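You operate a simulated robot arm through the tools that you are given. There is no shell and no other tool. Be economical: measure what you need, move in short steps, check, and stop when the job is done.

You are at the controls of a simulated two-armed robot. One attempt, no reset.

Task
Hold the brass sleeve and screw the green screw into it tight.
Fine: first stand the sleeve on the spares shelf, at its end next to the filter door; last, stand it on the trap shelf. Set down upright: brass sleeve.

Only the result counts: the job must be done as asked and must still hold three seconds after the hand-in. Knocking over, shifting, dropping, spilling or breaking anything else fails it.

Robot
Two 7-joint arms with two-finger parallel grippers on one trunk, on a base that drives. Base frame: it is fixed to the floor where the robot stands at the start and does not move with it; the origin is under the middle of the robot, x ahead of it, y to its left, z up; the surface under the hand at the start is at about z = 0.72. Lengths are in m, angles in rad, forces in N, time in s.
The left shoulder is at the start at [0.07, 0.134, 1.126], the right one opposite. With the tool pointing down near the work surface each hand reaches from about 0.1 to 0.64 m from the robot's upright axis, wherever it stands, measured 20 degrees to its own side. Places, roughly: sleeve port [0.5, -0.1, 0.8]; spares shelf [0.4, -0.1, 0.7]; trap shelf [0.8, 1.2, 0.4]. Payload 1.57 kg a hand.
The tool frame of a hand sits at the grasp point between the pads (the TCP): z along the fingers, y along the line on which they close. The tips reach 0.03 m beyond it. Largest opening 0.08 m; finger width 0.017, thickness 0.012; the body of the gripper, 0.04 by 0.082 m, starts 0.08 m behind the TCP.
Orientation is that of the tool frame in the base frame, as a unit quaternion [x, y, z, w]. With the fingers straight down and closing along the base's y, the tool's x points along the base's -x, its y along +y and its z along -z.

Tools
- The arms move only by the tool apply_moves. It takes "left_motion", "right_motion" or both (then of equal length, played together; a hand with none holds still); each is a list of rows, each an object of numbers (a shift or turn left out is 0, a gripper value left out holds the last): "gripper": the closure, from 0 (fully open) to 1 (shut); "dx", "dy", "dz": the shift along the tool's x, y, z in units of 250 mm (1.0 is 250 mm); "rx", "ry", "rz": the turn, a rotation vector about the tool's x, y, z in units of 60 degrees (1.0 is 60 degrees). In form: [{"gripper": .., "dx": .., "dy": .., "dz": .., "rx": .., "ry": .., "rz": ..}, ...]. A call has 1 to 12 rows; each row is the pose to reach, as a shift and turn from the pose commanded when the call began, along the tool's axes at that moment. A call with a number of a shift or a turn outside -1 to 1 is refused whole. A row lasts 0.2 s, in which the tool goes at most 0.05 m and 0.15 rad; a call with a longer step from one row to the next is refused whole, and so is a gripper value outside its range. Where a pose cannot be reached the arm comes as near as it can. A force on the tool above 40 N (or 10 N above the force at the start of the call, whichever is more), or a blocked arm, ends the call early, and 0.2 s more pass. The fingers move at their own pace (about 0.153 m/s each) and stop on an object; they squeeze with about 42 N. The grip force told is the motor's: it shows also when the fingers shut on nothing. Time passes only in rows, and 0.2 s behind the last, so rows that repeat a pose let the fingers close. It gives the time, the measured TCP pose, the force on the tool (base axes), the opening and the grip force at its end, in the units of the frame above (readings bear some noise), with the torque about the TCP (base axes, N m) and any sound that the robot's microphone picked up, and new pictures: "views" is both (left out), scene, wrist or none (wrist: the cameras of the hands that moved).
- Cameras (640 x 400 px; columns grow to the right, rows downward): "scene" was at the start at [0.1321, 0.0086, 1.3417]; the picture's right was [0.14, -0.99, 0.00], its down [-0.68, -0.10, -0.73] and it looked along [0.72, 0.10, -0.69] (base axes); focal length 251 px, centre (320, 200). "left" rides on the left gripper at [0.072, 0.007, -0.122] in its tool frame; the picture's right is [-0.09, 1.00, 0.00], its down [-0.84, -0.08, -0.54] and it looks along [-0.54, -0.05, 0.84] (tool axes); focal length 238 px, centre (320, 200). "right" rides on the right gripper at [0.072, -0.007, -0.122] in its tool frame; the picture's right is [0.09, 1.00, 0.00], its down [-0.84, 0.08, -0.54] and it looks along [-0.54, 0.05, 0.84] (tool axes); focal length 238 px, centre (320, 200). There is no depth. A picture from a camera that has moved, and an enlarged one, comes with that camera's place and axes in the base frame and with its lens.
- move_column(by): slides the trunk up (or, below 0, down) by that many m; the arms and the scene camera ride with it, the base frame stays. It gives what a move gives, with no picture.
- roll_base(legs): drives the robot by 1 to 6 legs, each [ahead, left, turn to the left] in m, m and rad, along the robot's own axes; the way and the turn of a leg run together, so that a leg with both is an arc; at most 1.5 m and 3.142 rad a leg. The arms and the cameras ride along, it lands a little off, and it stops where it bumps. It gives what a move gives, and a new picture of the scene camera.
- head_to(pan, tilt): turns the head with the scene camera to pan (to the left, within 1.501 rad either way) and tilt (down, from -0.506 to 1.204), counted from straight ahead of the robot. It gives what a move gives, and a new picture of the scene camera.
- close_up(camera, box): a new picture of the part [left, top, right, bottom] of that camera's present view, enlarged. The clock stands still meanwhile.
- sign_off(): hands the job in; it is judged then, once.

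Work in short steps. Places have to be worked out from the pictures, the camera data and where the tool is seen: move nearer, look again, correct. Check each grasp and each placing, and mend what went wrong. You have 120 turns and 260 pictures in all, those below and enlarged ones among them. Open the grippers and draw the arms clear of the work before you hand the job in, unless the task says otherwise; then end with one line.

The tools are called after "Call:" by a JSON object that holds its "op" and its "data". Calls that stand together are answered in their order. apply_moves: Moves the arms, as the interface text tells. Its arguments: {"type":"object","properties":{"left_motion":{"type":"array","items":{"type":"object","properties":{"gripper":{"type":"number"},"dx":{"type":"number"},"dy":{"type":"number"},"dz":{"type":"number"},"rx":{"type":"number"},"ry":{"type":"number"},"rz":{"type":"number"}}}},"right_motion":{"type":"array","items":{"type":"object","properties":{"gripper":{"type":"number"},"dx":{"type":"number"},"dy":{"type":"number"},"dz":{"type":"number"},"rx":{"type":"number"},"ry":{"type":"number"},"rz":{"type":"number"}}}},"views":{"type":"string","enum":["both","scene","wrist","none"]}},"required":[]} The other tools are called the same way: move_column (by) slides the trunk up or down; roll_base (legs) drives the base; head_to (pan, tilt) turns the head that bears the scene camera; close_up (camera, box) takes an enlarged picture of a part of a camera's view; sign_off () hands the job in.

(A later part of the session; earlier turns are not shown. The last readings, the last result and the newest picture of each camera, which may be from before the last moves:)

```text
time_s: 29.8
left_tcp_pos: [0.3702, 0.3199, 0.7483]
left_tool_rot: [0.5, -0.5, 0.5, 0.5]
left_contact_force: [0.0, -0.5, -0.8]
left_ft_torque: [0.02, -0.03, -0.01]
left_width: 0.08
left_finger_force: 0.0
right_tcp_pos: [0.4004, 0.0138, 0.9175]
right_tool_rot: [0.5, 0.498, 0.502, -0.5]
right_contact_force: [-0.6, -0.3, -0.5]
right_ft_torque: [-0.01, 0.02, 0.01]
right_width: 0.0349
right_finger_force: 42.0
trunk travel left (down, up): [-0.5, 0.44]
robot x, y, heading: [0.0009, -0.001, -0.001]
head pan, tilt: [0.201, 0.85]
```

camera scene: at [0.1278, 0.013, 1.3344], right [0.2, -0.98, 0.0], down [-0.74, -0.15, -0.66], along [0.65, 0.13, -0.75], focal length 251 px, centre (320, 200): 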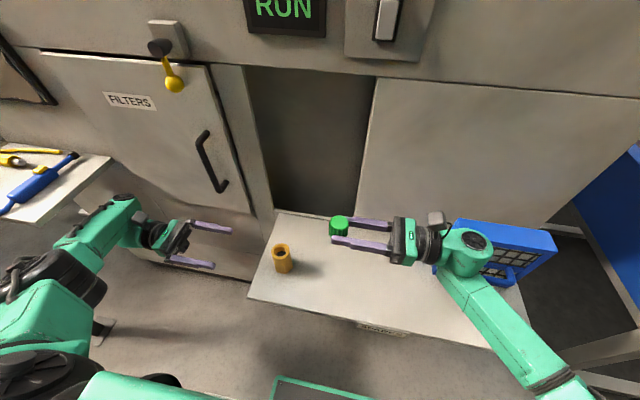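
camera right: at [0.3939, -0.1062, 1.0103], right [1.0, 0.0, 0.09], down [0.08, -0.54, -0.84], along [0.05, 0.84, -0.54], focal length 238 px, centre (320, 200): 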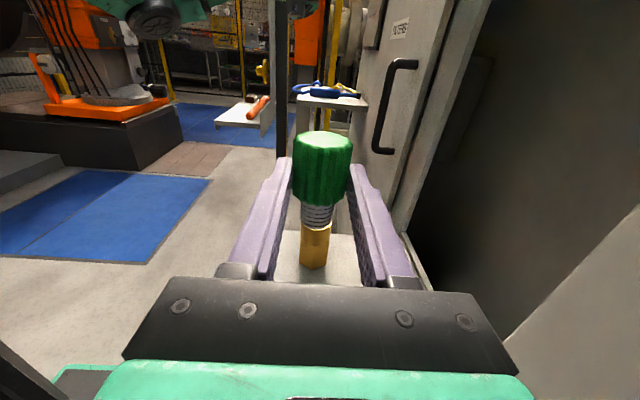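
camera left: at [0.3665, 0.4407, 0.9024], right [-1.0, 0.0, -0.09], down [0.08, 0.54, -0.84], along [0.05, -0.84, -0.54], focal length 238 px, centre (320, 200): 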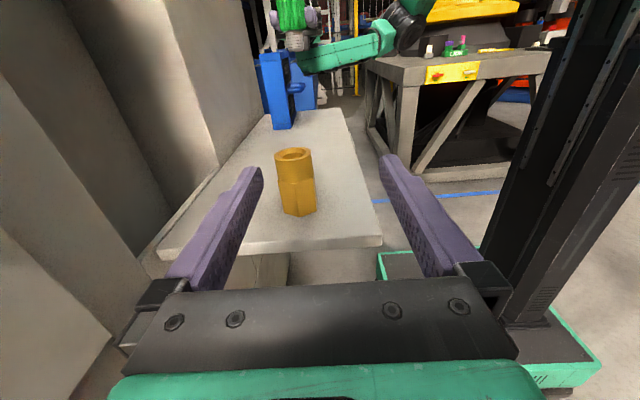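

Left hand is at the right height. I align it in x with the sleeve (0.411) and look.

Call:
{"op": "apply_moves", "data": {"left_motion": [{"dy": -0.08, "dx": -0.005}, {"dy": -0.163, "dx": -0.01}, {"dy": -0.163, "dx": -0.01}]}}

Call:
{"op": "close_up", "data": {"camera": "left", "box": [200, 90, 440, 240]}}

```text
time_s: 30.6
left_tcp_pos: [0.4103, 0.3193, 0.7454]
left_tool_rot: [0.499, -0.5, 0.5, 0.5]
left_contact_force: [0.5, -0.1, -0.8]
left_ft_torque: [0.0, -0.02, 0.01]
left_width: 0.0802
left_finger_force: 0.0
right_tcp_pos: [0.4, 0.0134, 0.9174]
right_tool_rot: [0.499, 0.499, 0.502, -0.501]
right_contact_force: [-0.6, 0.2, -1.1]
right_ft_torque: [-0.04, -0.02, 0.03]
right_width: 0.035
right_finger_force: 41.4
trunk travel left (down, up): [-0.5, 0.44]
robot x, y, heading: [0.0017, -0.0021, 0.0]
head pan, tilt: [0.201, 0.85]
camera scene: at [0.1267, 0.0129, 1.1344], right [0.2, -0.98, 0.0], down [-0.74, -0.15, -0.66], along [0.65, 0.13, -0.75], focal length 251 px, centre (320, 200)
camera left: at [0.4057, 0.4407, 0.8165], right [-1.0, 0.0, -0.09], down [0.08, 0.54, -0.84], along [0.05, -0.84, -0.54], focal length 238 px, centre (320, 200)
```

scene: 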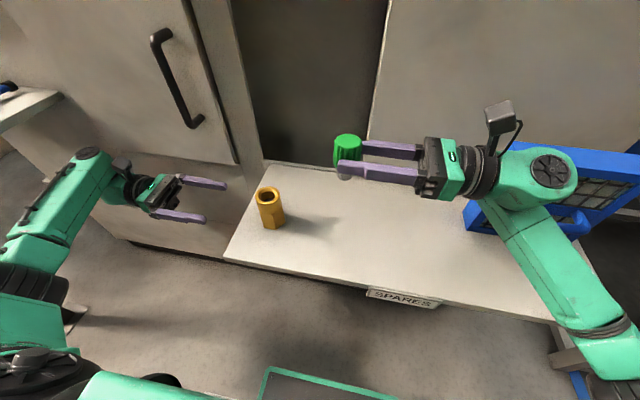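
left: 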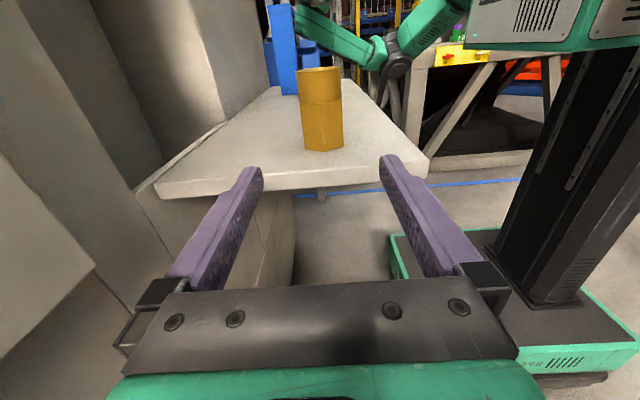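

```text
2.67 times, centred on (320, 165) of left
camera zoom: at [0.4057, 0.4407, 0.8165], right [-1.0, 0.0, -0.09], down [0.08, 0.54, -0.84], along [0.05, -0.84, -0.54], focal length 636 px, centre (320, 293)
```

zoom: 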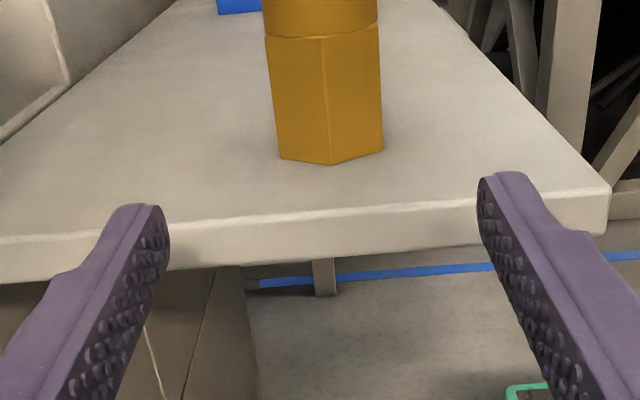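

Flats are aligned and the heights fit. I slide the left fingers around the sleeve's hex and close.

Call:
{"op": "apply_moves", "data": {"left_motion": [{"dz": 0.15}, {"dz": 0.3}, {"dz": 0.42}, {"dz": 0.52}, {"dz": 0.588}, {"dz": 0.588, "gripper": 0.3}, {"dz": 0.588, "gripper": 0.6}, {"dz": 0.588, "gripper": 1}, {"dz": 0.588, "gripper": 1}]}}

Call:
{"op": "close_up", "data": {"camera": "left", "box": [220, 60, 420, 260]}}

```text
time_s: 32.6
left_tcp_pos: [0.4119, 0.172, 0.7446]
left_tool_rot: [-0.5, 0.5, -0.5, -0.5]
left_contact_force: [0.5, -1.1, 0.7]
left_ft_torque: [-0.07, -0.04, -0.01]
left_width: 0.0437
left_finger_force: 42.6
right_tcp_pos: [0.4012, 0.0131, 0.9174]
right_tool_rot: [0.499, 0.498, 0.502, -0.501]
right_contact_force: [0.1, 0.6, -1.5]
right_ft_torque: [0.03, 0.02, -0.03]
right_width: 0.0348
right_finger_force: 41.9
trunk travel left (down, up): [-0.5, 0.44]
robot x, y, heading: [0.0003, -0.0016, 0.0]
head pan, tilt: [0.201, 0.85]
camera scene: at [0.1271, 0.0127, 1.1344], right [0.2, -0.98, 0.0], down [-0.74, -0.15, -0.66], along [0.65, 0.13, -0.75], focal length 251 px, centre (320, 200)
camera left: at [0.4061, 0.2939, 0.818], right [-1.0, 0.0, -0.09], down [0.08, 0.54, -0.84], along [0.05, -0.84, -0.54], focal length 238 px, centre (320, 200)
```

scene: 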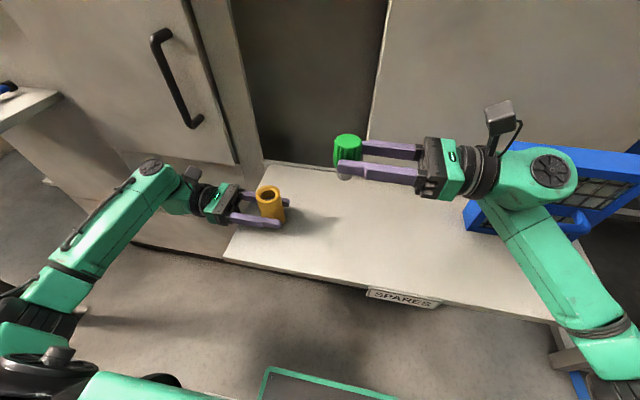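
left: 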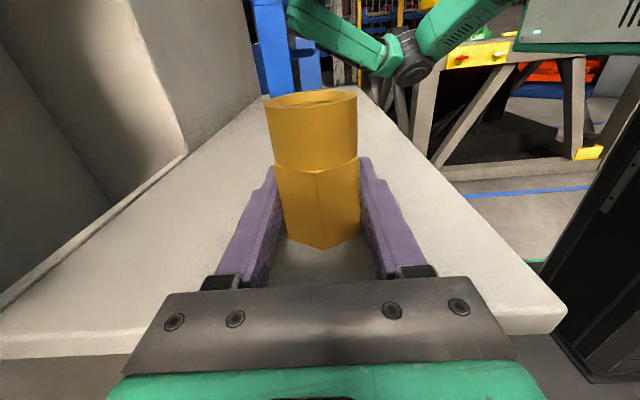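

```text
2.00 times, centred on (320, 160) of left
camera zoom: at [0.4061, 0.2939, 0.818], right [-1.0, 0.0, -0.09], down [0.08, 0.54, -0.84], along [0.05, -0.84, -0.54], focal length 477 px, centre (320, 280)
```

zoom: 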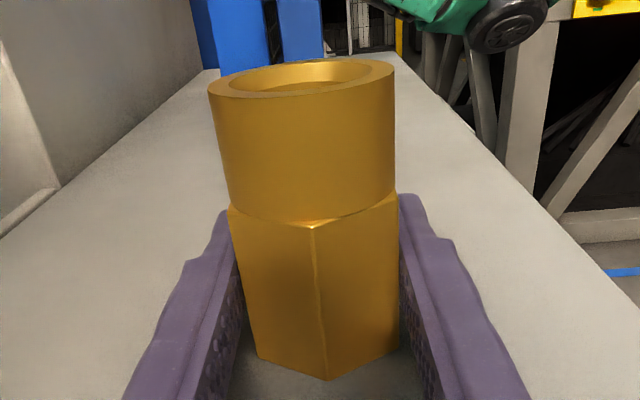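

The sleeve is held; its axis is ≈[0.4115, 0.170], top ≈0.797. I bring the screw above it with about 1.5–2 cm clearance and inspect.

Call:
{"op": "apply_moves", "data": {"right_motion": [{"dz": 0.15, "dy": 0.01, "dx": -0.05}, {"dz": 0.3, "dy": 0.02, "dx": -0.1}, {"dz": 0.45, "dy": 0.03, "dx": -0.15}, {"dz": 0.552, "dy": 0.041, "dx": -0.2}, {"dz": 0.552, "dy": 0.041, "dx": -0.228}, {"dz": 0.552, "dy": 0.041, "dx": -0.228}]}}

Call:
{"op": "close_up", "data": {"camera": "left", "box": [220, 20, 420, 220]}}

Call:
{"op": "close_up", "data": {"camera": "right", "box": [220, 100, 420, 300]}}

Call:
{"op": "close_up", "data": {"camera": "scene", "box": [200, 130, 360, 230]}}

```text
time_s: 34.0
left_tcp_pos: [0.4116, 0.1731, 0.7486]
left_tool_rot: [0.499, -0.501, 0.501, 0.5]
left_contact_force: [-0.7, 0.1, -2.4]
left_ft_torque: [0.0, -0.01, -0.02]
left_width: 0.0435
left_finger_force: 42.0
right_tcp_pos: [0.4116, 0.1501, 0.8657]
right_tool_rot: [0.497, 0.501, 0.505, -0.497]
right_contact_force: [1.4, 0.0, -0.5]
right_ft_torque: [0.0, -0.03, 0.0]
right_width: 0.0348
right_finger_force: 41.8
trunk travel left (down, up): [-0.5, 0.44]
robot x, y, heading: [0.0015, 0.0023, -0.002]
head pan, tilt: [0.201, 0.85]
camera scene: at [0.1259, 0.0135, 1.136], right [0.2, -0.98, 0.0], down [-0.74, -0.15, -0.66], along [0.65, 0.13, -0.75], focal length 251 px, centre (320, 200)
camera right: at [0.4027, 0.0284, 0.9365], right [0.99, 0.0, 0.11], down [0.09, -0.54, -0.84], along [0.06, 0.84, -0.54], focal length 238 px, centre (320, 200)
```

scene: 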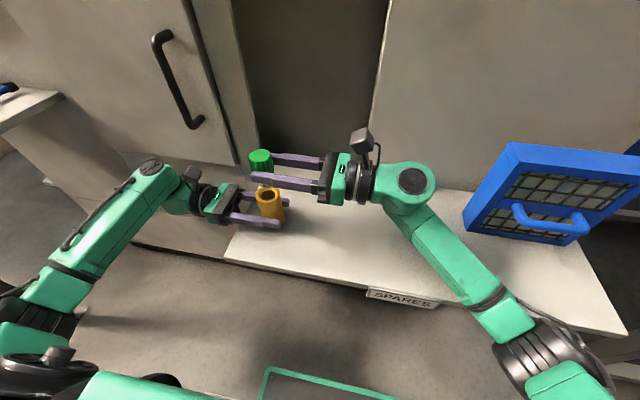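
right: 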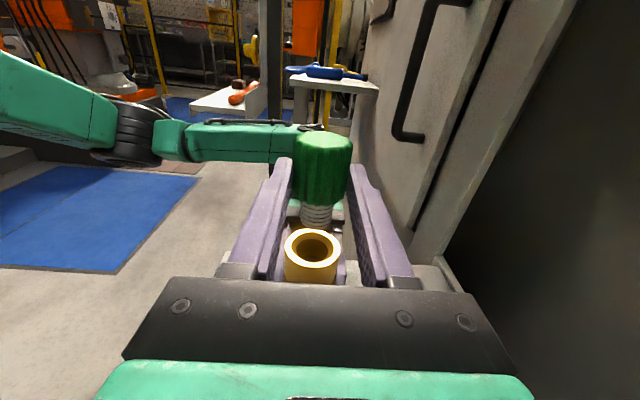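

```text
2.00 times, centred on (320, 120) of left
camera zoom: at [0.4055, 0.2945, 0.8197], right [-1.0, 0.0, -0.09], down [0.08, 0.54, -0.84], along [0.05, -0.84, -0.54], focal length 477 px, centre (320, 360)
```

zoom: 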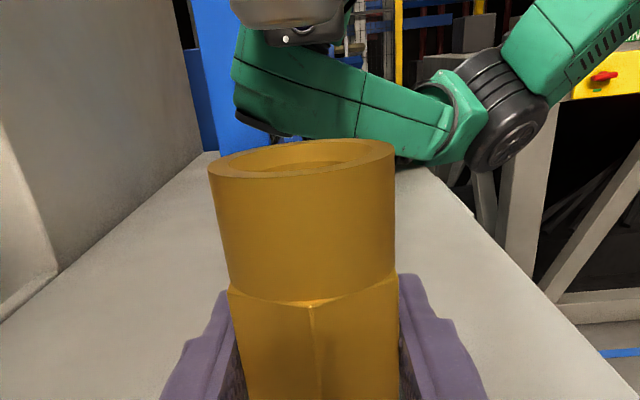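

```text
2.00 times, centred on (320, 200) of right
camera zoom: at [0.4027, 0.0284, 0.9365], right [0.99, 0.0, 0.11], down [0.09, -0.54, -0.84], along [0.06, 0.84, -0.54], focal length 477 px, centre (320, 200)
```

zoom: 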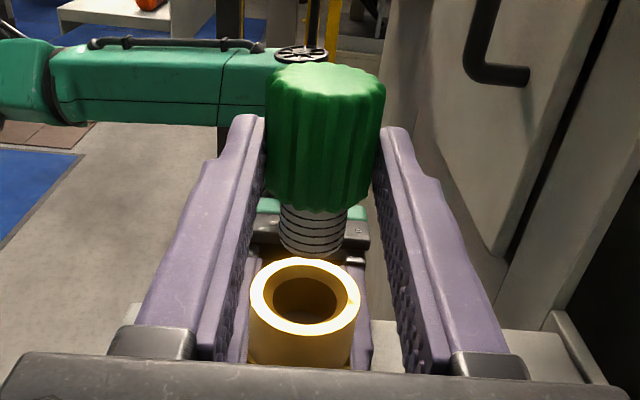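

```text
4.00 times, centred on (280, 180) of scene
camera zoom: at [0.1259, 0.0135, 1.136], right [0.2, -0.98, 0.0], down [-0.74, -0.15, -0.66], along [0.65, 0.13, -0.75], focal length 1003 px, centre (480, 280)
```

zoom: 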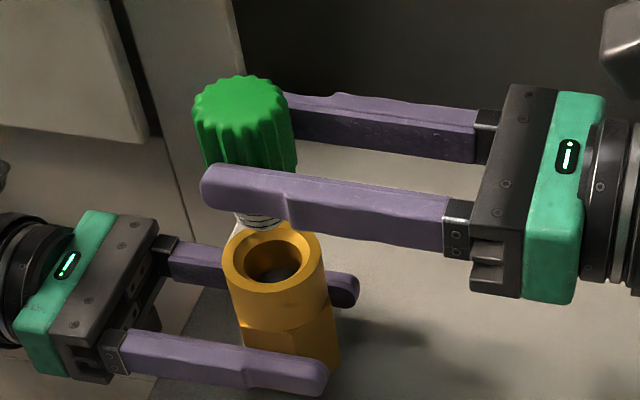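

Alignment looks good to ~1 mm and the bore is chamfered. I lower slowly until the thread tip seats in the bore.

Call:
{"op": "apply_moves", "data": {"right_motion": [{"dx": -0.04}, {"dx": -0.07}, {"dx": -0.09}, {"dx": -0.105}, {"dx": -0.115}, {"dx": -0.125}, {"dx": -0.125}]}}

Call:
{"op": "close_up", "data": {"camera": "right", "box": [220, 100, 420, 300]}}

Call:
{"op": "close_up", "data": {"camera": "scene", "box": [200, 130, 360, 230]}}

```text
time_s: 35.8
left_tcp_pos: [0.4078, 0.1739, 0.7463]
left_tool_rot: [0.497, -0.501, 0.502, 0.499]
left_contact_force: [0.0, -0.1, -0.4]
left_ft_torque: [0.05, 0.05, -0.03]
left_width: 0.0437
left_finger_force: 42.1
right_tcp_pos: [0.4187, 0.1475, 0.8658]
right_tool_rot: [0.475, 0.519, 0.532, -0.47]
right_contact_force: [-0.9, 0.2, 0.2]
right_ft_torque: [-0.01, 0.02, 0.0]
right_width: 0.0347
right_finger_force: 41.5
trunk travel left (down, up): [-0.5, 0.44]
robot x, y, heading: [-0.0012, -0.0032, -0.002]
head pan, tilt: [0.201, 0.85]
stopped in row 7 (right hand): the arm was blocked; the commanded pose is now the measured one
camera scene: at [0.1188, 0.0157, 1.133], right [0.2, -0.98, 0.0], down [-0.73, -0.15, -0.67], along [0.65, 0.13, -0.75], focal length 251 px, centre (320, 200)
camera right: at [0.4015, 0.0259, 0.9354], right [0.98, -0.02, 0.2], down [0.15, -0.54, -0.83], along [0.12, 0.84, -0.52], focal length 238 px, centre (320, 200)
```

scene: 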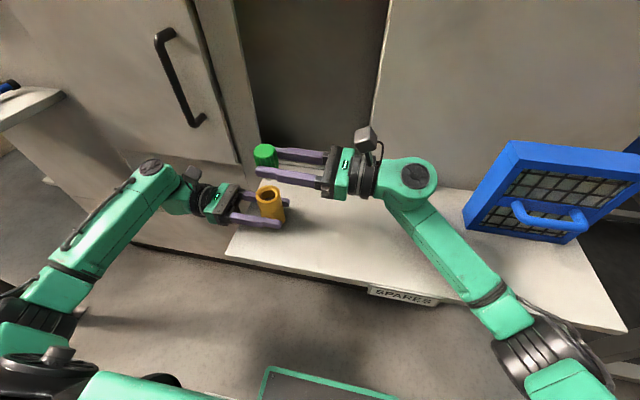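
right: 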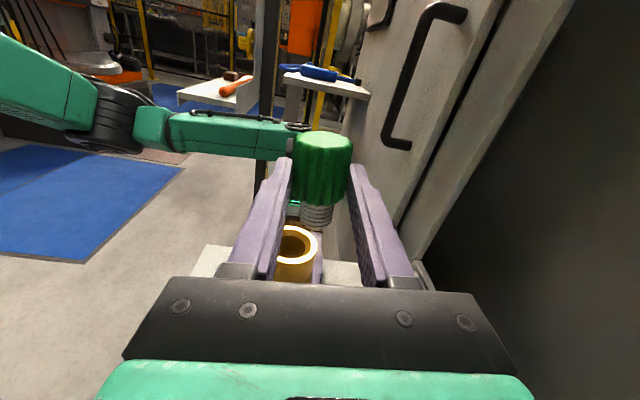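

```text
2.00 times, centred on (320, 200) of right
camera zoom: at [0.4015, 0.0259, 0.9354], right [0.98, -0.02, 0.2], down [0.15, -0.54, -0.83], along [0.12, 0.84, -0.52], focal length 477 px, centre (320, 200)
```

zoom: 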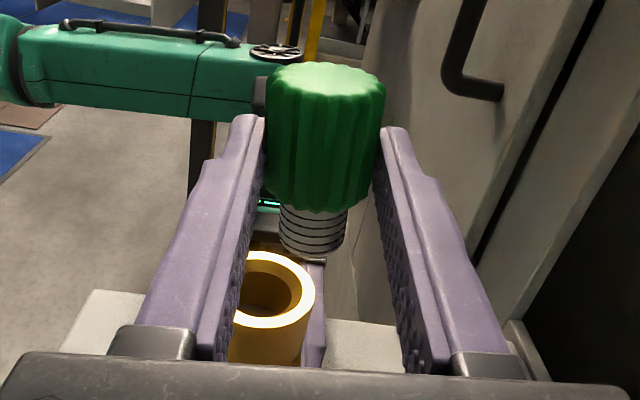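

```text
4.00 times, centred on (280, 180) of scene
camera zoom: at [0.1188, 0.0157, 1.133], right [0.2, -0.98, 0.0], down [-0.73, -0.15, -0.67], along [0.65, 0.13, -0.75], focal length 1003 px, centre (480, 280)
```

zoom: 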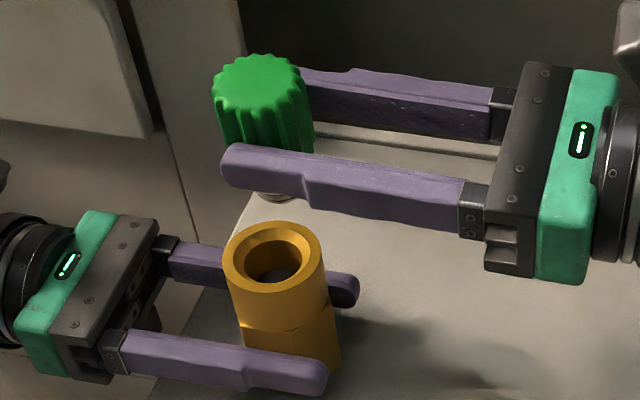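

The right forearm was blocked, most likely by the shelf edge since the trunk is low; nothing was displaced. I raise the trunk so the sleeve is held in the air, which frees both elbows.

Call:
{"op": "move_column", "data": {"by": 0.16}}

Call:
{"op": "apply_moves", "data": {"right_motion": [{"rx": 0.008, "ry": -0.004, "rz": 0.05}, {"rx": 0.017, "ry": -0.008, "rz": 0.101}, {"rx": 0.017, "ry": -0.008, "rz": 0.101}]}}

```text
time_s: 37.6
left_tcp_pos: [0.4126, 0.172, 0.9056]
left_tool_rot: [-0.499, 0.5, -0.5, -0.5]
left_contact_force: [-0.1, -0.7, -1.7]
left_ft_torque: [0.01, 0.02, 0.02]
left_width: 0.0435
left_finger_force: 41.6
right_tcp_pos: [0.4231, 0.1483, 1.0202]
right_tool_rot: [0.48, 0.515, 0.526, -0.477]
right_contact_force: [0.1, 0.1, -0.3]
right_ft_torque: [0.0, 0.03, 0.0]
right_width: 0.0348
right_finger_force: 42.3
trunk travel left (down, up): [-0.66, 0.28]
robot x, y, heading: [-0.0019, 0.0005, -0.002]
head pan, tilt: [0.201, 0.85]
```

```text
time_s: 38.5
left_tcp_pos: [0.4122, 0.1724, 0.9067]
left_tool_rot: [-0.5, 0.5, -0.5, -0.5]
left_contact_force: [0.0, 0.0, -1.3]
left_ft_torque: [-0.01, -0.01, -0.03]
left_width: 0.0435
left_finger_force: 42.3
right_tcp_pos: [0.4222, 0.1457, 1.0206]
right_tool_rot: [-0.505, -0.494, -0.494, 0.506]
right_contact_force: [-0.2, -0.2, 0.4]
right_ft_torque: [-0.02, 0.0, -0.01]
right_width: 0.0349
right_finger_force: 42.2
trunk travel left (down, up): [-0.66, 0.28]
robot x, y, heading: [0.0003, -0.0001, 0.003]
head pan, tilt: [0.201, 0.85]
camera scene: at [0.1273, 0.0127, 1.2944], right [0.2, -0.98, 0.0], down [-0.74, -0.15, -0.66], along [0.65, 0.13, -0.75], focal length 251 px, centre (320, 200)
camera right: at [0.4182, 0.0251, 1.0919], right [1.0, 0.0, 0.07], down [0.06, -0.54, -0.84], along [0.04, 0.84, -0.54], focal length 238 px, centre (320, 200)
```

scene: 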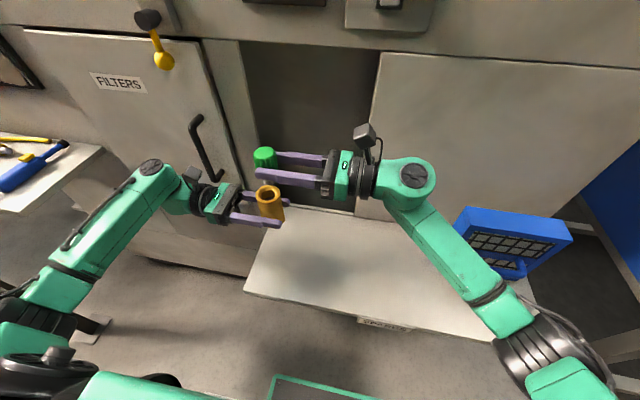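
right: 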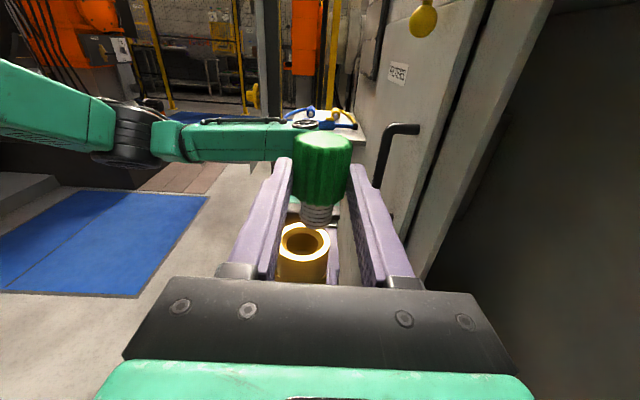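

Elbows are clear now. I correct the small residual tilt and centre the screw axis over the sleeve.

Call:
{"op": "apply_moves", "data": {"right_motion": [{"dy": -0.02, "dz": 0.012, "rz": -0.011}, {"dy": -0.041, "dz": 0.024, "rz": -0.022}, {"dy": -0.041, "dz": 0.024, "rz": -0.022}], "views": "none"}}

Call:
{"op": "close_up", "data": {"camera": "right", "box": [220, 100, 420, 300]}}

Call:
{"op": "close_up", "data": {"camera": "scene", "box": [200, 130, 360, 230]}}

Call:
{"op": "close_up", "data": {"camera": "left", "box": [220, 20, 420, 220]}}

```text
time_s: 39.2
left_tcp_pos: [0.4124, 0.1719, 0.9055]
left_tool_rot: [0.501, -0.499, 0.5, 0.499]
left_contact_force: [0.4, -0.5, -2.2]
left_ft_torque: [0.05, 0.0, 0.01]
left_width: 0.0437
left_finger_force: 42.2
right_tcp_pos: [0.4114, 0.1517, 1.0214]
right_tool_rot: [-0.5, -0.5, -0.5, 0.5]
right_contact_force: [0.6, -0.2, -0.3]
right_ft_torque: [0.01, 0.02, 0.01]
right_width: 0.0346
right_finger_force: 42.1
trunk travel left (down, up): [-0.66, 0.28]
robot x, y, heading: [-0.0, -0.0014, -0.002]
head pan, tilt: [0.201, 0.85]
```

```text
2.00 times, centred on (320, 200) of right
camera zoom: at [0.4056, 0.0306, 1.0921], right [1.0, 0.0, 0.09], down [0.08, -0.54, -0.84], along [0.05, 0.84, -0.54], focal length 477 px, centre (320, 200)
```

zoom: 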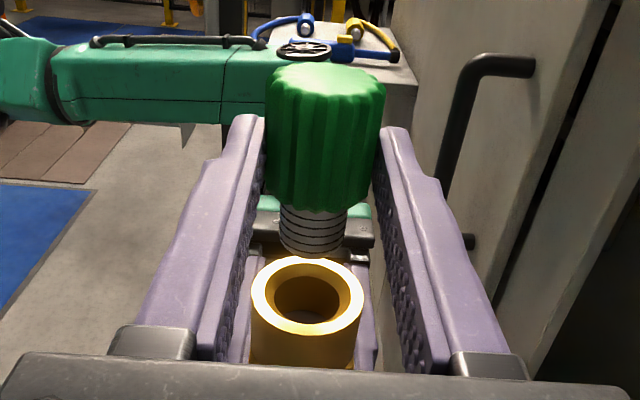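

```text
4.00 times, centred on (280, 180) of scene
camera zoom: at [0.1275, 0.0127, 1.2943], right [0.2, -0.98, 0.0], down [-0.74, -0.15, -0.66], along [0.65, 0.13, -0.75], focal length 1003 px, centre (480, 280)
```

zoom: 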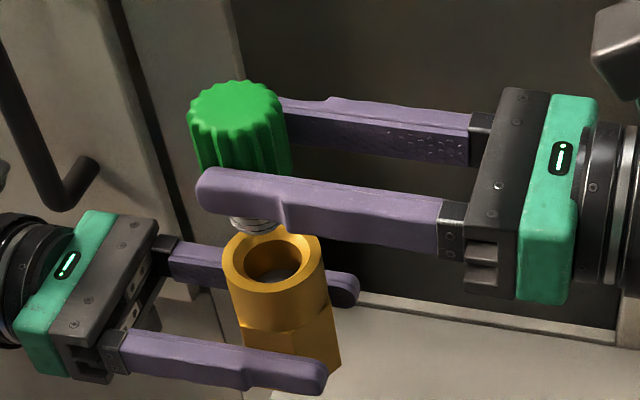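

```text
2.00 times, centred on (320, 120) of left
camera zoom: at [0.4065, 0.2939, 0.9777], right [-1.0, 0.0, -0.09], down [0.08, 0.54, -0.84], along [0.05, -0.84, -0.54], focal length 477 px, centre (320, 360)
```

zoom: 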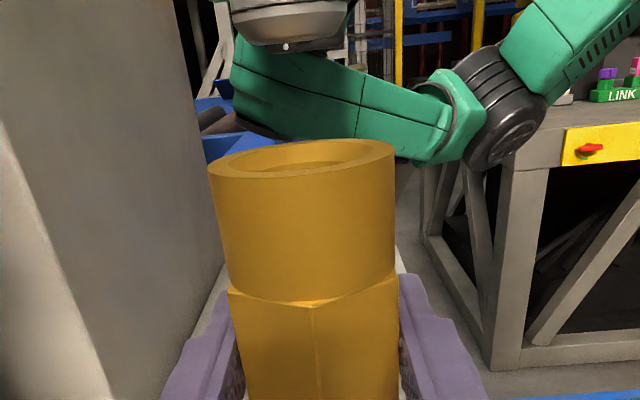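

x is aligned; the screw is ~2 mm too far in +y. I shift it and lower to first contact in small steps.

Call:
{"op": "apply_moves", "data": {"right_motion": [{"dz": -0.007, "dx": -0.03}, {"dz": -0.007, "dx": -0.07}, {"dz": -0.007, "dx": -0.1}, {"dz": -0.007, "dx": -0.115}, {"dz": -0.007, "dx": -0.122}, {"dz": -0.007, "dx": -0.122}], "views": "none"}}

Call:
{"op": "close_up", "data": {"camera": "right", "box": [220, 100, 420, 300]}}

Call:
{"op": "close_up", "data": {"camera": "left", "box": [220, 20, 420, 220]}}

```text
time_s: 40.6
left_tcp_pos: [0.4125, 0.1734, 0.906]
left_tool_rot: [0.5, -0.5, 0.501, 0.5]
left_contact_force: [0.5, -0.1, -1.0]
left_ft_torque: [0.05, 0.01, 0.01]
left_width: 0.0435
left_finger_force: 42.0
right_tcp_pos: [0.4125, 0.1513, 0.9908]
right_tool_rot: [-0.498, -0.5, -0.5, 0.501]
right_contact_force: [0.0, 0.1, -1.4]
right_ft_torque: [0.01, 0.01, 0.01]
right_width: 0.0348
right_finger_force: 41.9
trunk travel left (down, up): [-0.66, 0.28]
robot x, y, heading: [-0.0014, -0.003, -0.004]
head pan, tilt: [0.201, 0.85]
```

```text
2.00 times, centred on (320, 200) of right
camera zoom: at [0.4058, 0.0294, 1.0619], right [1.0, 0.0, 0.09], down [0.08, -0.54, -0.84], along [0.05, 0.84, -0.54], focal length 477 px, centre (320, 200)
```

zoom: 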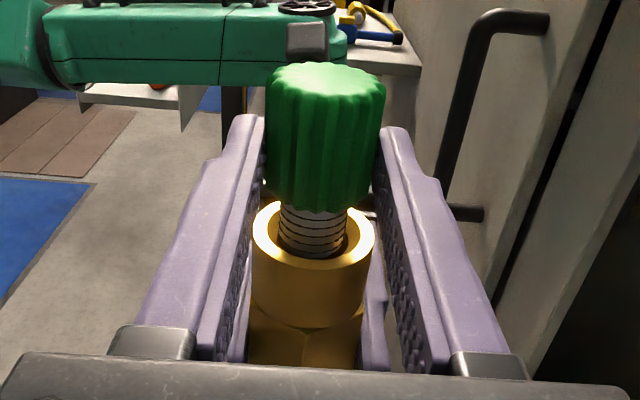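

```text
2.00 times, centred on (320, 120) of left
camera zoom: at [0.4064, 0.2939, 0.9778], right [-1.0, 0.0, -0.09], down [0.08, 0.54, -0.84], along [0.05, -0.84, -0.54], focal length 477 px, centre (320, 360)
```

zoom: 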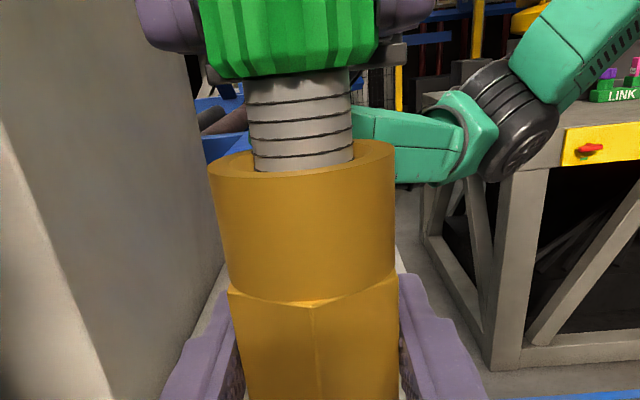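

The tip is at the bore mouth and centred. I press down a few millimetres to seat it.

Call:
{"op": "apply_moves", "data": {"right_motion": [{"dx": -0.01}, {"dx": -0.02}, {"dx": -0.03}, {"dx": -0.03}], "views": "none"}}

Call:
{"op": "close_up", "data": {"camera": "left", "box": [220, 20, 420, 220]}}

```text
time_s: 41.6
left_tcp_pos: [0.4128, 0.1726, 0.9058]
left_tool_rot: [0.5, -0.5, 0.5, 0.5]
left_contact_force: [0.2, -1.1, -1.9]
left_ft_torque: [0.0, 0.0, -0.01]
left_width: 0.0433
left_finger_force: 41.9
right_tcp_pos: [0.4114, 0.1517, 0.9815]
right_tool_rot: [-0.498, -0.5, -0.5, 0.501]
right_contact_force: [0.0, -0.3, -0.5]
right_ft_torque: [0.02, 0.0, 0.0]
right_width: 0.0351
right_finger_force: 42.4
trunk travel left (down, up): [-0.66, 0.28]
robot x, y, heading: [0.0005, 0.0013, -0.003]
head pan, tilt: [0.201, 0.85]
```

```text
2.00 times, centred on (320, 120) of left
camera zoom: at [0.4064, 0.2939, 0.9778], right [-1.0, 0.0, -0.09], down [0.08, 0.54, -0.84], along [0.05, -0.84, -0.54], focal length 477 px, centre (320, 360)
```

zoom: 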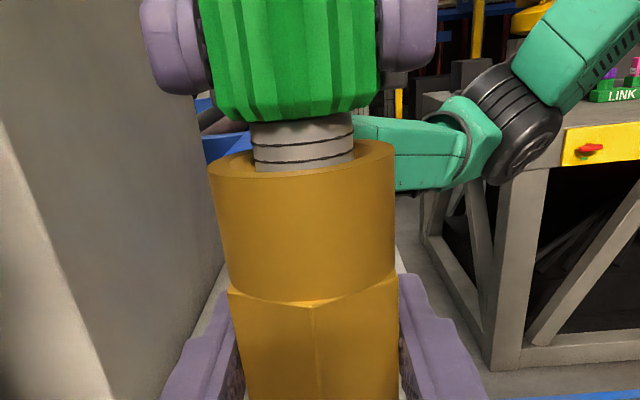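

It goes in freely with no force. I continue down slowly until contact.

Call:
{"op": "apply_moves", "data": {"right_motion": [{"dx": -0.008}, {"dx": -0.016}, {"dx": -0.024}, {"dx": -0.032}, {"dx": -0.032}], "views": "none"}}

Call:
{"op": "close_up", "data": {"camera": "left", "box": [220, 20, 420, 220]}}

```text
time_s: 42.9
left_tcp_pos: [0.4125, 0.1723, 0.9049]
left_tool_rot: [0.5, -0.5, 0.5, 0.5]
left_contact_force: [-0.4, 2.9, -3.1]
left_ft_torque: [0.04, -0.09, -0.06]
left_width: 0.0437
left_finger_force: 41.7
right_tcp_pos: [0.4129, 0.1507, 0.9738]
right_tool_rot: [0.499, 0.5, 0.5, -0.5]
right_contact_force: [1.7, -3.3, 1.1]
right_ft_torque: [-0.24, 0.03, -0.03]
right_width: 0.0349
right_finger_force: 41.7
trunk travel left (down, up): [-0.66, 0.28]
robot x, y, heading: [0.0009, 0.0006, 0.003]
head pan, tilt: [0.201, 0.85]
```

```text
2.00 times, centred on (320, 120) of left
camera zoom: at [0.4064, 0.294, 0.9777], right [-1.0, 0.0, -0.09], down [0.08, 0.54, -0.84], along [0.05, -0.84, -0.54], focal length 477 px, centre (320, 360)
```

zoom: 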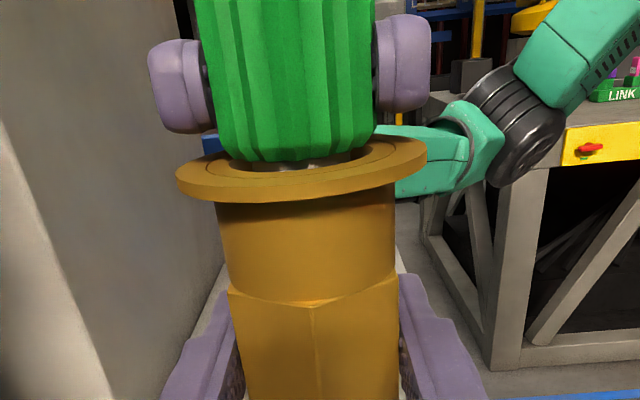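

The tip is seated, and a collar now shows at the mouth, so the parts have met. I turn the screw clockwise 60° about its own axis in this grip and watch force and torque.

Call:
{"op": "apply_moves", "data": {"right_motion": [{"rx": -0.143, "dy": -0.0112, "dz": 0.0008}, {"rx": -0.286, "dy": -0.0221, "dz": 0.0033}, {"rx": -0.43, "dy": -0.0325, "dz": 0.0074}, {"rx": -0.573, "dy": -0.0422, "dz": 0.0131}, {"rx": -0.716, "dy": -0.051, "dz": 0.0201}, {"rx": -0.86, "dy": -0.0586, "dz": 0.0283}, {"rx": -0.99, "dy": -0.0645, "dz": 0.037}]}}

Call:
{"op": "close_up", "data": {"camera": "left", "box": [220, 20, 420, 220]}}

```text
time_s: 44.3
left_tcp_pos: [0.4086, 0.1708, 0.9001]
left_tool_rot: [-0.502, 0.503, -0.493, -0.502]
left_contact_force: [-2.5, 1.0, -2.8]
left_ft_torque: [-0.12, -0.79, -0.01]
left_width: 0.0441
left_finger_force: 42.0
right_tcp_pos: [0.3906, 0.1551, 0.9606]
right_tool_rot: [0.654, 0.271, 0.672, -0.217]
right_contact_force: [2.7, -0.9, 0.7]
right_ft_torque: [0.08, 0.62, -0.02]
right_width: 0.0356
right_finger_force: 41.7
right hand out of reach, approached as far as the arm can: row 7
trunk travel left (down, up): [-0.66, 0.28]
robot x, y, heading: [0.002, -0.0008, 0.0]
head pan, tilt: [0.201, 0.85]
stopped in row 7 (right hand): the force on the tool passed its limit at 56 N (the readings are from after the stop); the commanded pose is now the measured one
camera scene: at [0.1257, 0.0132, 1.2945], right [0.2, -0.98, 0.0], down [-0.74, -0.15, -0.66], along [0.65, 0.13, -0.75], focal length 251 px, centre (320, 200)
camera right: at [0.2892, 0.0855, 1.0336], right [0.64, -0.75, 0.17], down [-0.32, -0.46, -0.83], along [0.7, 0.47, -0.54], focal length 238 px, centre (320, 200)
```

scene: 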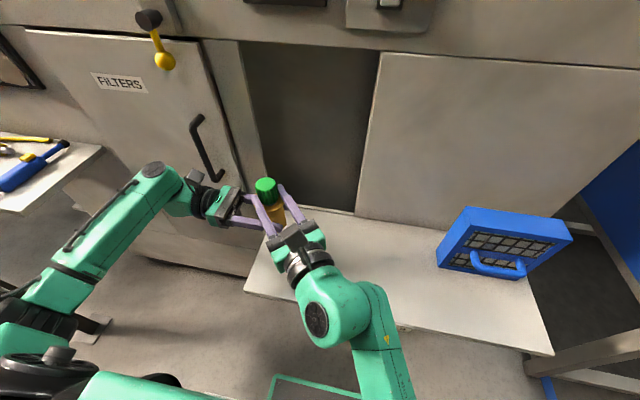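
right: 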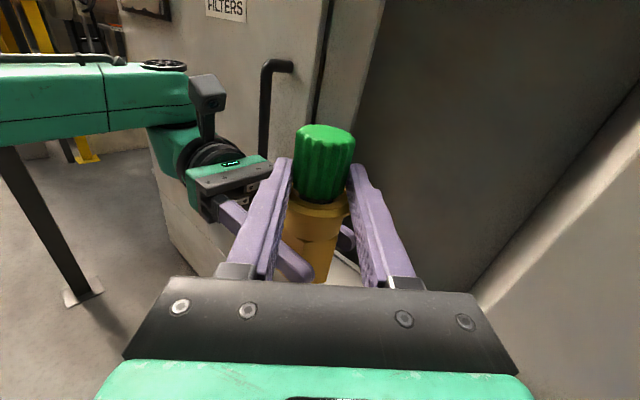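

```text
2.00 times, centred on (320, 120) of left
camera zoom: at [0.4038, 0.2913, 0.9727], right [-1.0, 0.01, -0.08], down [0.08, 0.55, -0.83], along [0.04, -0.84, -0.55], focal length 477 px, centre (320, 360)
```

zoom: 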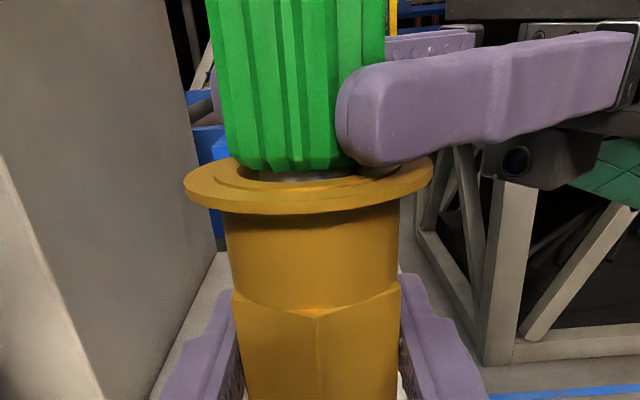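

The right arm ran to its limit at the end of the sweep and pressed on the collar. I release the knob, back straight out, then I'll regrip from above.

Call:
{"op": "apply_moves", "data": {"right_motion": [{"gripper": 0.5}, {"gripper": 0.0}, {"gripper": 0.0}, {"dz": -0.15}, {"dz": -0.3}, {"dz": -0.45}, {"dz": -0.45, "dx": 0.15}, {"dz": -0.45, "dx": 0.3}, {"dz": -0.45, "dx": 0.45}]}}

Call:
{"op": "close_up", "data": {"camera": "left", "box": [220, 0, 420, 200]}}

Call:
{"op": "close_up", "data": {"camera": "scene", "box": [200, 130, 360, 230]}}

```text
time_s: 46.0
left_tcp_pos: [0.4081, 0.1727, 0.9006]
left_tool_rot: [-0.501, 0.502, -0.494, -0.502]
left_contact_force: [0.2, 0.2, -1.4]
left_ft_torque: [-0.02, 0.02, 0.03]
left_width: 0.0434
left_finger_force: 41.7
right_tcp_pos: [0.3153, 0.0618, 0.9212]
right_tool_rot: [0.679, 0.351, 0.631, -0.134]
right_contact_force: [-0.2, 1.1, 0.0]
right_ft_torque: [0.03, 0.01, -0.05]
right_width: 0.08
right_finger_force: 0.0
right hand out of reach, approached as far as the arm can: row 8
trunk travel left (down, up): [-0.66, 0.28]
robot x, y, heading: [-0.0002, -0.0022, -0.001]
head pan, tilt: [0.201, 0.85]
stopped in row 8 (right hand): the force on the tool passed its limit at 55 N (the readings are from after the stop); the commanded pose is now the measured one
camera scene: at [0.1244, 0.0163, 1.2948], right [0.2, -0.98, 0.0], down [-0.73, -0.15, -0.66], along [0.65, 0.13, -0.75], focal length 251 px, centre (320, 200)
camera right: at [0.215, 0.0131, 1.0062], right [0.64, -0.69, 0.35], down [-0.33, -0.65, -0.68], along [0.7, 0.32, -0.64], focal length 238 px, centre (320, 200)
```

scene: 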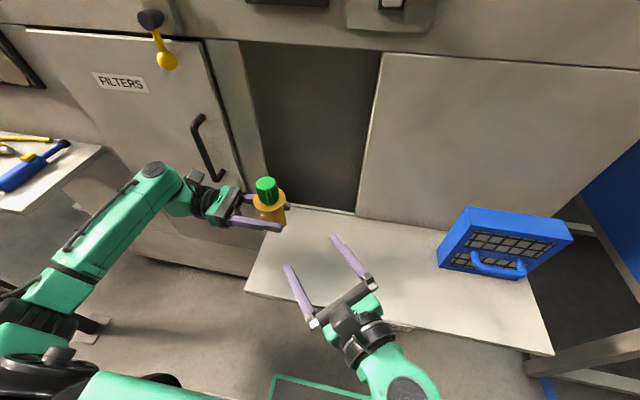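
right: 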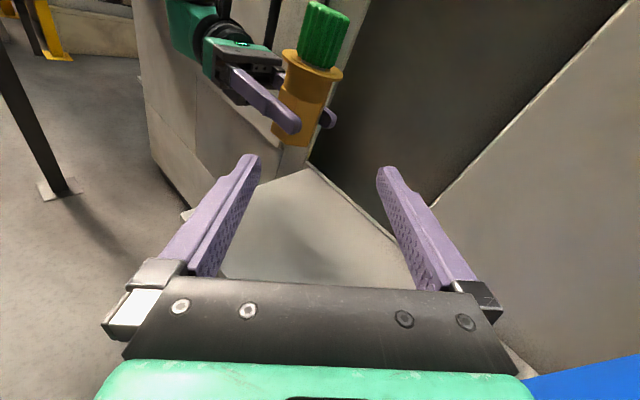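

```text
2.00 times, centred on (320, 100) of left
camera zoom: at [0.403, 0.2935, 0.9728], right [-1.0, 0.01, -0.08], down [0.08, 0.55, -0.83], along [0.04, -0.84, -0.55], focal length 477 px, centre (320, 400)
```

zoom: 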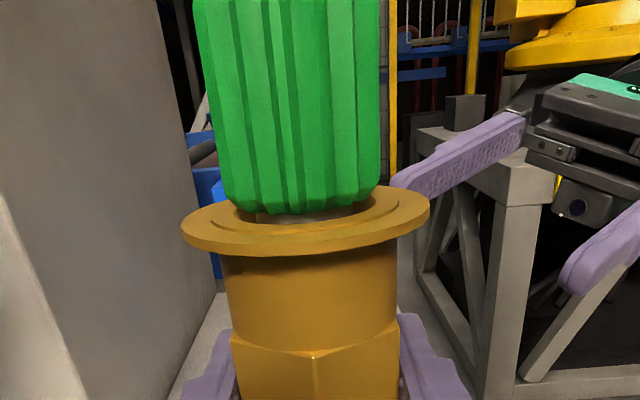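

```text
4.00 times, centred on (280, 180) of scene
camera zoom: at [0.1244, 0.0163, 1.2948], right [0.2, -0.98, 0.0], down [-0.73, -0.15, -0.66], along [0.65, 0.13, -0.75], focal length 1003 px, centre (480, 280)
```

zoom: 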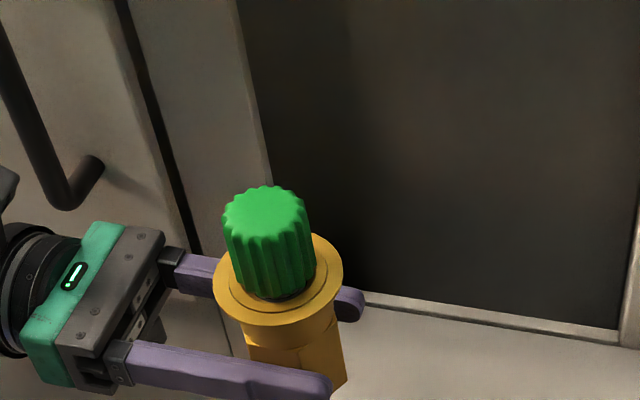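

The screw stays threaded in the sleeve. I move the right hand away to the right and up before reorienting it to fingers-down.

Call:
{"op": "apply_moves", "data": {"right_motion": [{"dx": 0.02, "dy": 0.153, "dz": -0.05}, {"dx": 0.06, "dy": 0.306, "dz": -0.11}, {"dx": 0.13, "dy": 0.46, "dz": -0.17}, {"dx": 0.2, "dy": 0.61, "dz": -0.23}, {"dx": 0.285, "dy": 0.764, "dz": -0.289}, {"dx": 0.285, "dy": 0.764, "dz": -0.289}], "views": "scene"}}

```text
time_s: 46.5
left_tcp_pos: [0.4085, 0.1712, 0.8995]
left_tool_rot: [0.503, -0.502, 0.493, 0.501]
left_contact_force: [-0.4, 0.4, -2.6]
left_ft_torque: [-0.02, -0.04, 0.02]
left_width: 0.0435
left_finger_force: 42.3
right_tcp_pos: [0.3013, 0.0485, 0.9025]
right_tool_rot: [0.661, 0.436, 0.589, -0.159]
right_contact_force: [-0.1, 0.2, -0.3]
right_ft_torque: [0.02, -0.01, -0.02]
right_width: 0.0801
right_finger_force: 0.0
right hand out of reach, approached as far as the arm can: row 1, 2
trunk travel left (down, up): [-0.66, 0.28]
robot x, y, heading: [-0.0049, 0.0004, -0.002]
head pan, tilt: [0.201, 0.85]
stopped in row 2 (right hand): the arm was blocked; the commanded pose is now the measured one
camera scene: at [0.1262, 0.0138, 1.2946], right [0.2, -0.98, 0.0], down [-0.74, -0.15, -0.66], along [0.65, 0.13, -0.75], focal length 251 px, centre (320, 200)
```

scene: 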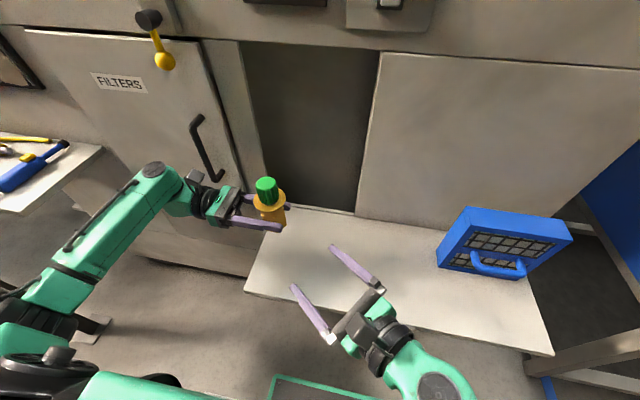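

The arm is folded against its limit, so I retrace: rotate back to "fingers pointing +y" while moving forward-right.

Call:
{"op": "apply_moves", "data": {"right_motion": [{"dx": 0.02, "dy": 0.077, "dz": 0.004, "rx": 0.107, "ry": 0.057, "rz": 0.033}, {"dx": 0.04, "dy": 0.153, "dz": 0.008, "rx": 0.214, "ry": 0.114, "rz": 0.067}, {"dx": 0.06, "dy": 0.23, "dz": 0.012, "rx": 0.321, "ry": 0.171, "rz": 0.1}, {"dx": 0.08, "dy": 0.307, "dz": 0.016, "rx": 0.429, "ry": 0.229, "rz": 0.134}, {"dx": 0.1, "dy": 0.383, "dz": 0.02, "rx": 0.536, "ry": 0.286, "rz": 0.167}, {"dx": 0.116, "dy": 0.46, "dz": 0.024, "rx": 0.643, "ry": 0.343, "rz": 0.201}, {"dx": 0.116, "dy": 0.46, "dz": 0.024, "rx": 0.643, "ry": 0.343, "rz": 0.201}], "views": "scene"}}

```text
time_s: 47.1
left_tcp_pos: [0.4164, 0.1931, 0.8973]
left_tool_rot: [0.498, -0.493, 0.498, 0.511]
left_contact_force: [0.1, -0.5, -3.0]
left_ft_torque: [0.05, 0.01, 0.02]
left_width: 0.0437
left_finger_force: 41.8
right_tcp_pos: [0.2745, 0.0612, 0.8586]
right_tool_rot: [0.706, 0.406, 0.471, -0.339]
right_contact_force: [0.4, -0.9, 0.5]
right_ft_torque: [-0.02, -0.02, 0.02]
right_width: 0.08
right_finger_force: 0.0
trunk travel left (down, up): [-0.66, 0.28]
robot x, y, heading: [-0.0002, 0.0031, 0.0]
head pan, tilt: [0.201, 0.85]
stopped in row 3 (right hand): the arm was blocked; the commanded pose is now the measured one
camera scene: at [0.1367, 0.0475, 1.2973], right [0.2, -0.98, 0.03], down [-0.74, -0.17, -0.65], along [0.64, 0.11, -0.76], focal length 251 px, centre (320, 200)
```

scene: 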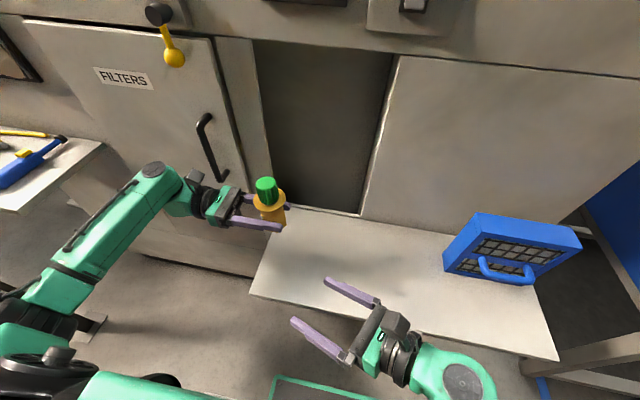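

The trunk is being pushed sideways, so the right elbow presses on something. I look at the right arm.

Call:
{"op": "head_to", "data": {"pan": -0.5, "tilt": 1.15}}

```text
time_s: 48.2
left_tcp_pos: [0.416, 0.1938, 0.896]
left_tool_rot: [0.498, -0.492, 0.498, 0.511]
left_contact_force: [-0.3, 0.6, -1.8]
left_ft_torque: [-0.01, -0.01, 0.0]
left_width: 0.0436
left_finger_force: 42.0
right_tcp_pos: [0.2742, 0.0613, 0.8581]
right_tool_rot: [0.706, 0.408, 0.469, -0.339]
right_contact_force: [-0.3, 0.3, -0.4]
right_ft_torque: [-0.02, -0.02, 0.01]
right_width: 0.0801
right_finger_force: 0.0
trunk travel left (down, up): [-0.66, 0.28]
robot x, y, heading: [-0.0037, 0.0033, -0.0]
head pan, tilt: [-0.499, 1.15]
camera scene: at [0.1122, 0.0029, 1.278], right [-0.48, -0.88, 0.03], down [-0.81, 0.42, -0.41], along [0.35, -0.22, -0.91], focal length 251 px, centre (320, 200)
```

scene: 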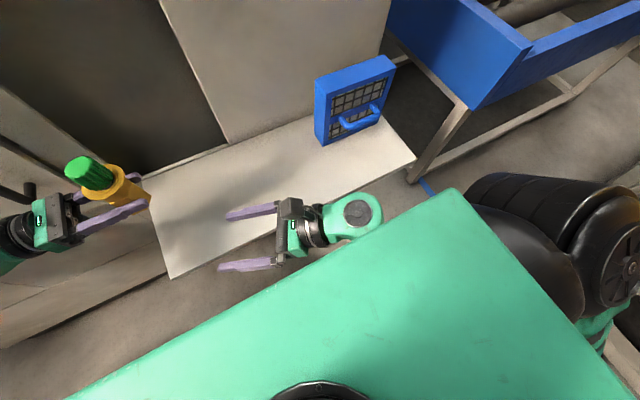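

The right wrist is tucked under the chest. I pull it forward (+x) in small steps, keeping its height.

Call:
{"op": "apply_moves", "data": {"right_motion": [{"dx": 0.007, "dy": 0.08, "dz": 0.02}, {"dx": 0.014, "dy": 0.16, "dz": 0.04}, {"dx": 0.02, "dy": 0.24, "dz": 0.06}, {"dx": 0.026, "dy": 0.32, "dz": 0.08}, {"dx": 0.033, "dy": 0.4, "dz": 0.1}], "views": "scene"}}

```text
time_s: 48.7
left_tcp_pos: [0.4132, 0.167, 0.8947]
left_tool_rot: [0.506, -0.503, 0.49, 0.5]
left_contact_force: [0.6, -3.7, -1.2]
left_ft_torque: [0.09, -0.03, -0.01]
left_width: 0.0436
left_finger_force: 41.6
right_tcp_pos: [0.2632, 0.0349, 0.8162]
right_tool_rot: [0.737, 0.356, 0.42, -0.392]
right_contact_force: [0.3, -3.3, -0.6]
right_ft_torque: [0.1, -0.02, 0.02]
right_width: 0.0801
right_finger_force: 0.1
trunk travel left (down, up): [-0.66, 0.28]
robot x, y, heading: [0.0041, 0.0047, 0.002]
head pan, tilt: [-0.499, 1.15]
stopped in row 2 (right hand): the arm was blocked; the commanded pose is now the measured one
camera scene: at [0.1085, -0.0383, 1.2684], right [-0.48, -0.88, -0.01], down [-0.8, 0.44, -0.4], along [0.36, -0.19, -0.92], focal length 251 px, centre (320, 200)
```

scene: 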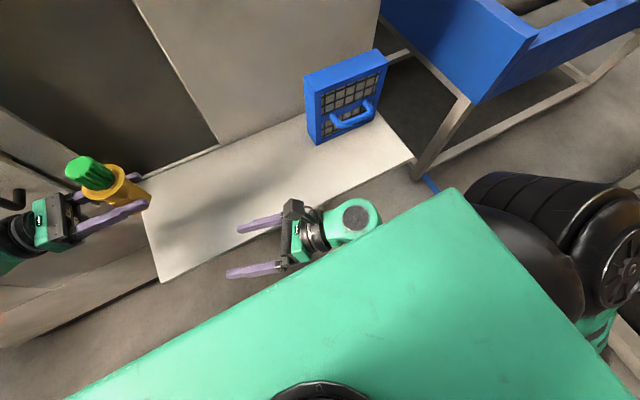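

I use the left hand's camera, which looks towards the right arm, to see how it's folded.

Call:
{"op": "close_up", "data": {"camera": "left", "box": [300, 0, 640, 300]}}

Call:
{"op": "head_to", "data": {"pan": -1.2, "tilt": 0.9}}

```text
1.33 times, centred on (470, 150) of left
camera zoom: at [0.409, 0.2865, 0.9688], right [-1.0, 0.01, -0.08], down [0.07, 0.56, -0.83], along [0.04, -0.83, -0.56], focal length 318 px, centre (120, 267)
```

zoom: 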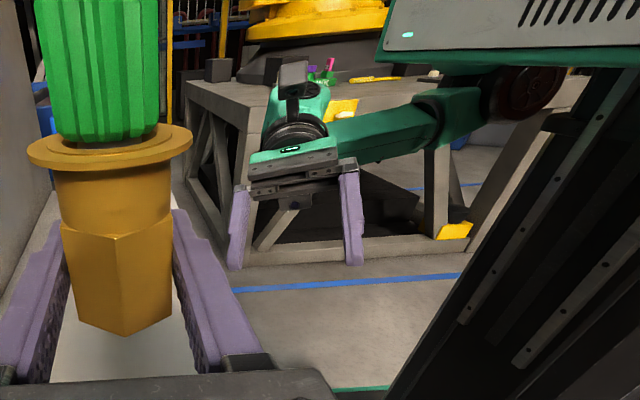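

```text
time_s: 49.8
left_tcp_pos: [0.4089, 0.1699, 0.8995]
left_tool_rot: [0.504, -0.503, 0.492, 0.501]
left_contact_force: [-0.4, 0.3, -2.2]
left_ft_torque: [0.03, -0.03, -0.03]
left_width: 0.0438
left_finger_force: 41.6
right_tcp_pos: [0.259, 0.0383, 0.8221]
right_tool_rot: [0.737, 0.356, 0.422, -0.39]
right_contact_force: [0.5, 0.7, -1.0]
right_ft_torque: [0.05, -0.02, 0.02]
right_width: 0.0798
right_finger_force: 0.1
trunk travel left (down, up): [-0.66, 0.28]
robot x, y, heading: [-0.0012, 0.003, -0.004]
head pan, tilt: [-1.201, 0.901]
camera scene: at [0.0772, -0.0739, 1.2904], right [-0.93, -0.36, 0.0], down [-0.28, 0.73, -0.62], along [0.23, -0.58, -0.78], focal length 251 px, centre (320, 200)
```

scene: 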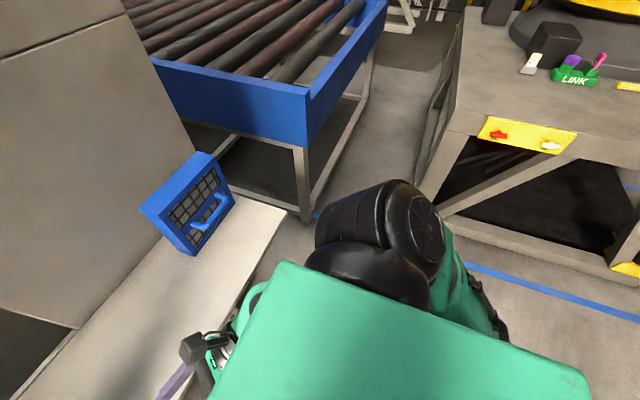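

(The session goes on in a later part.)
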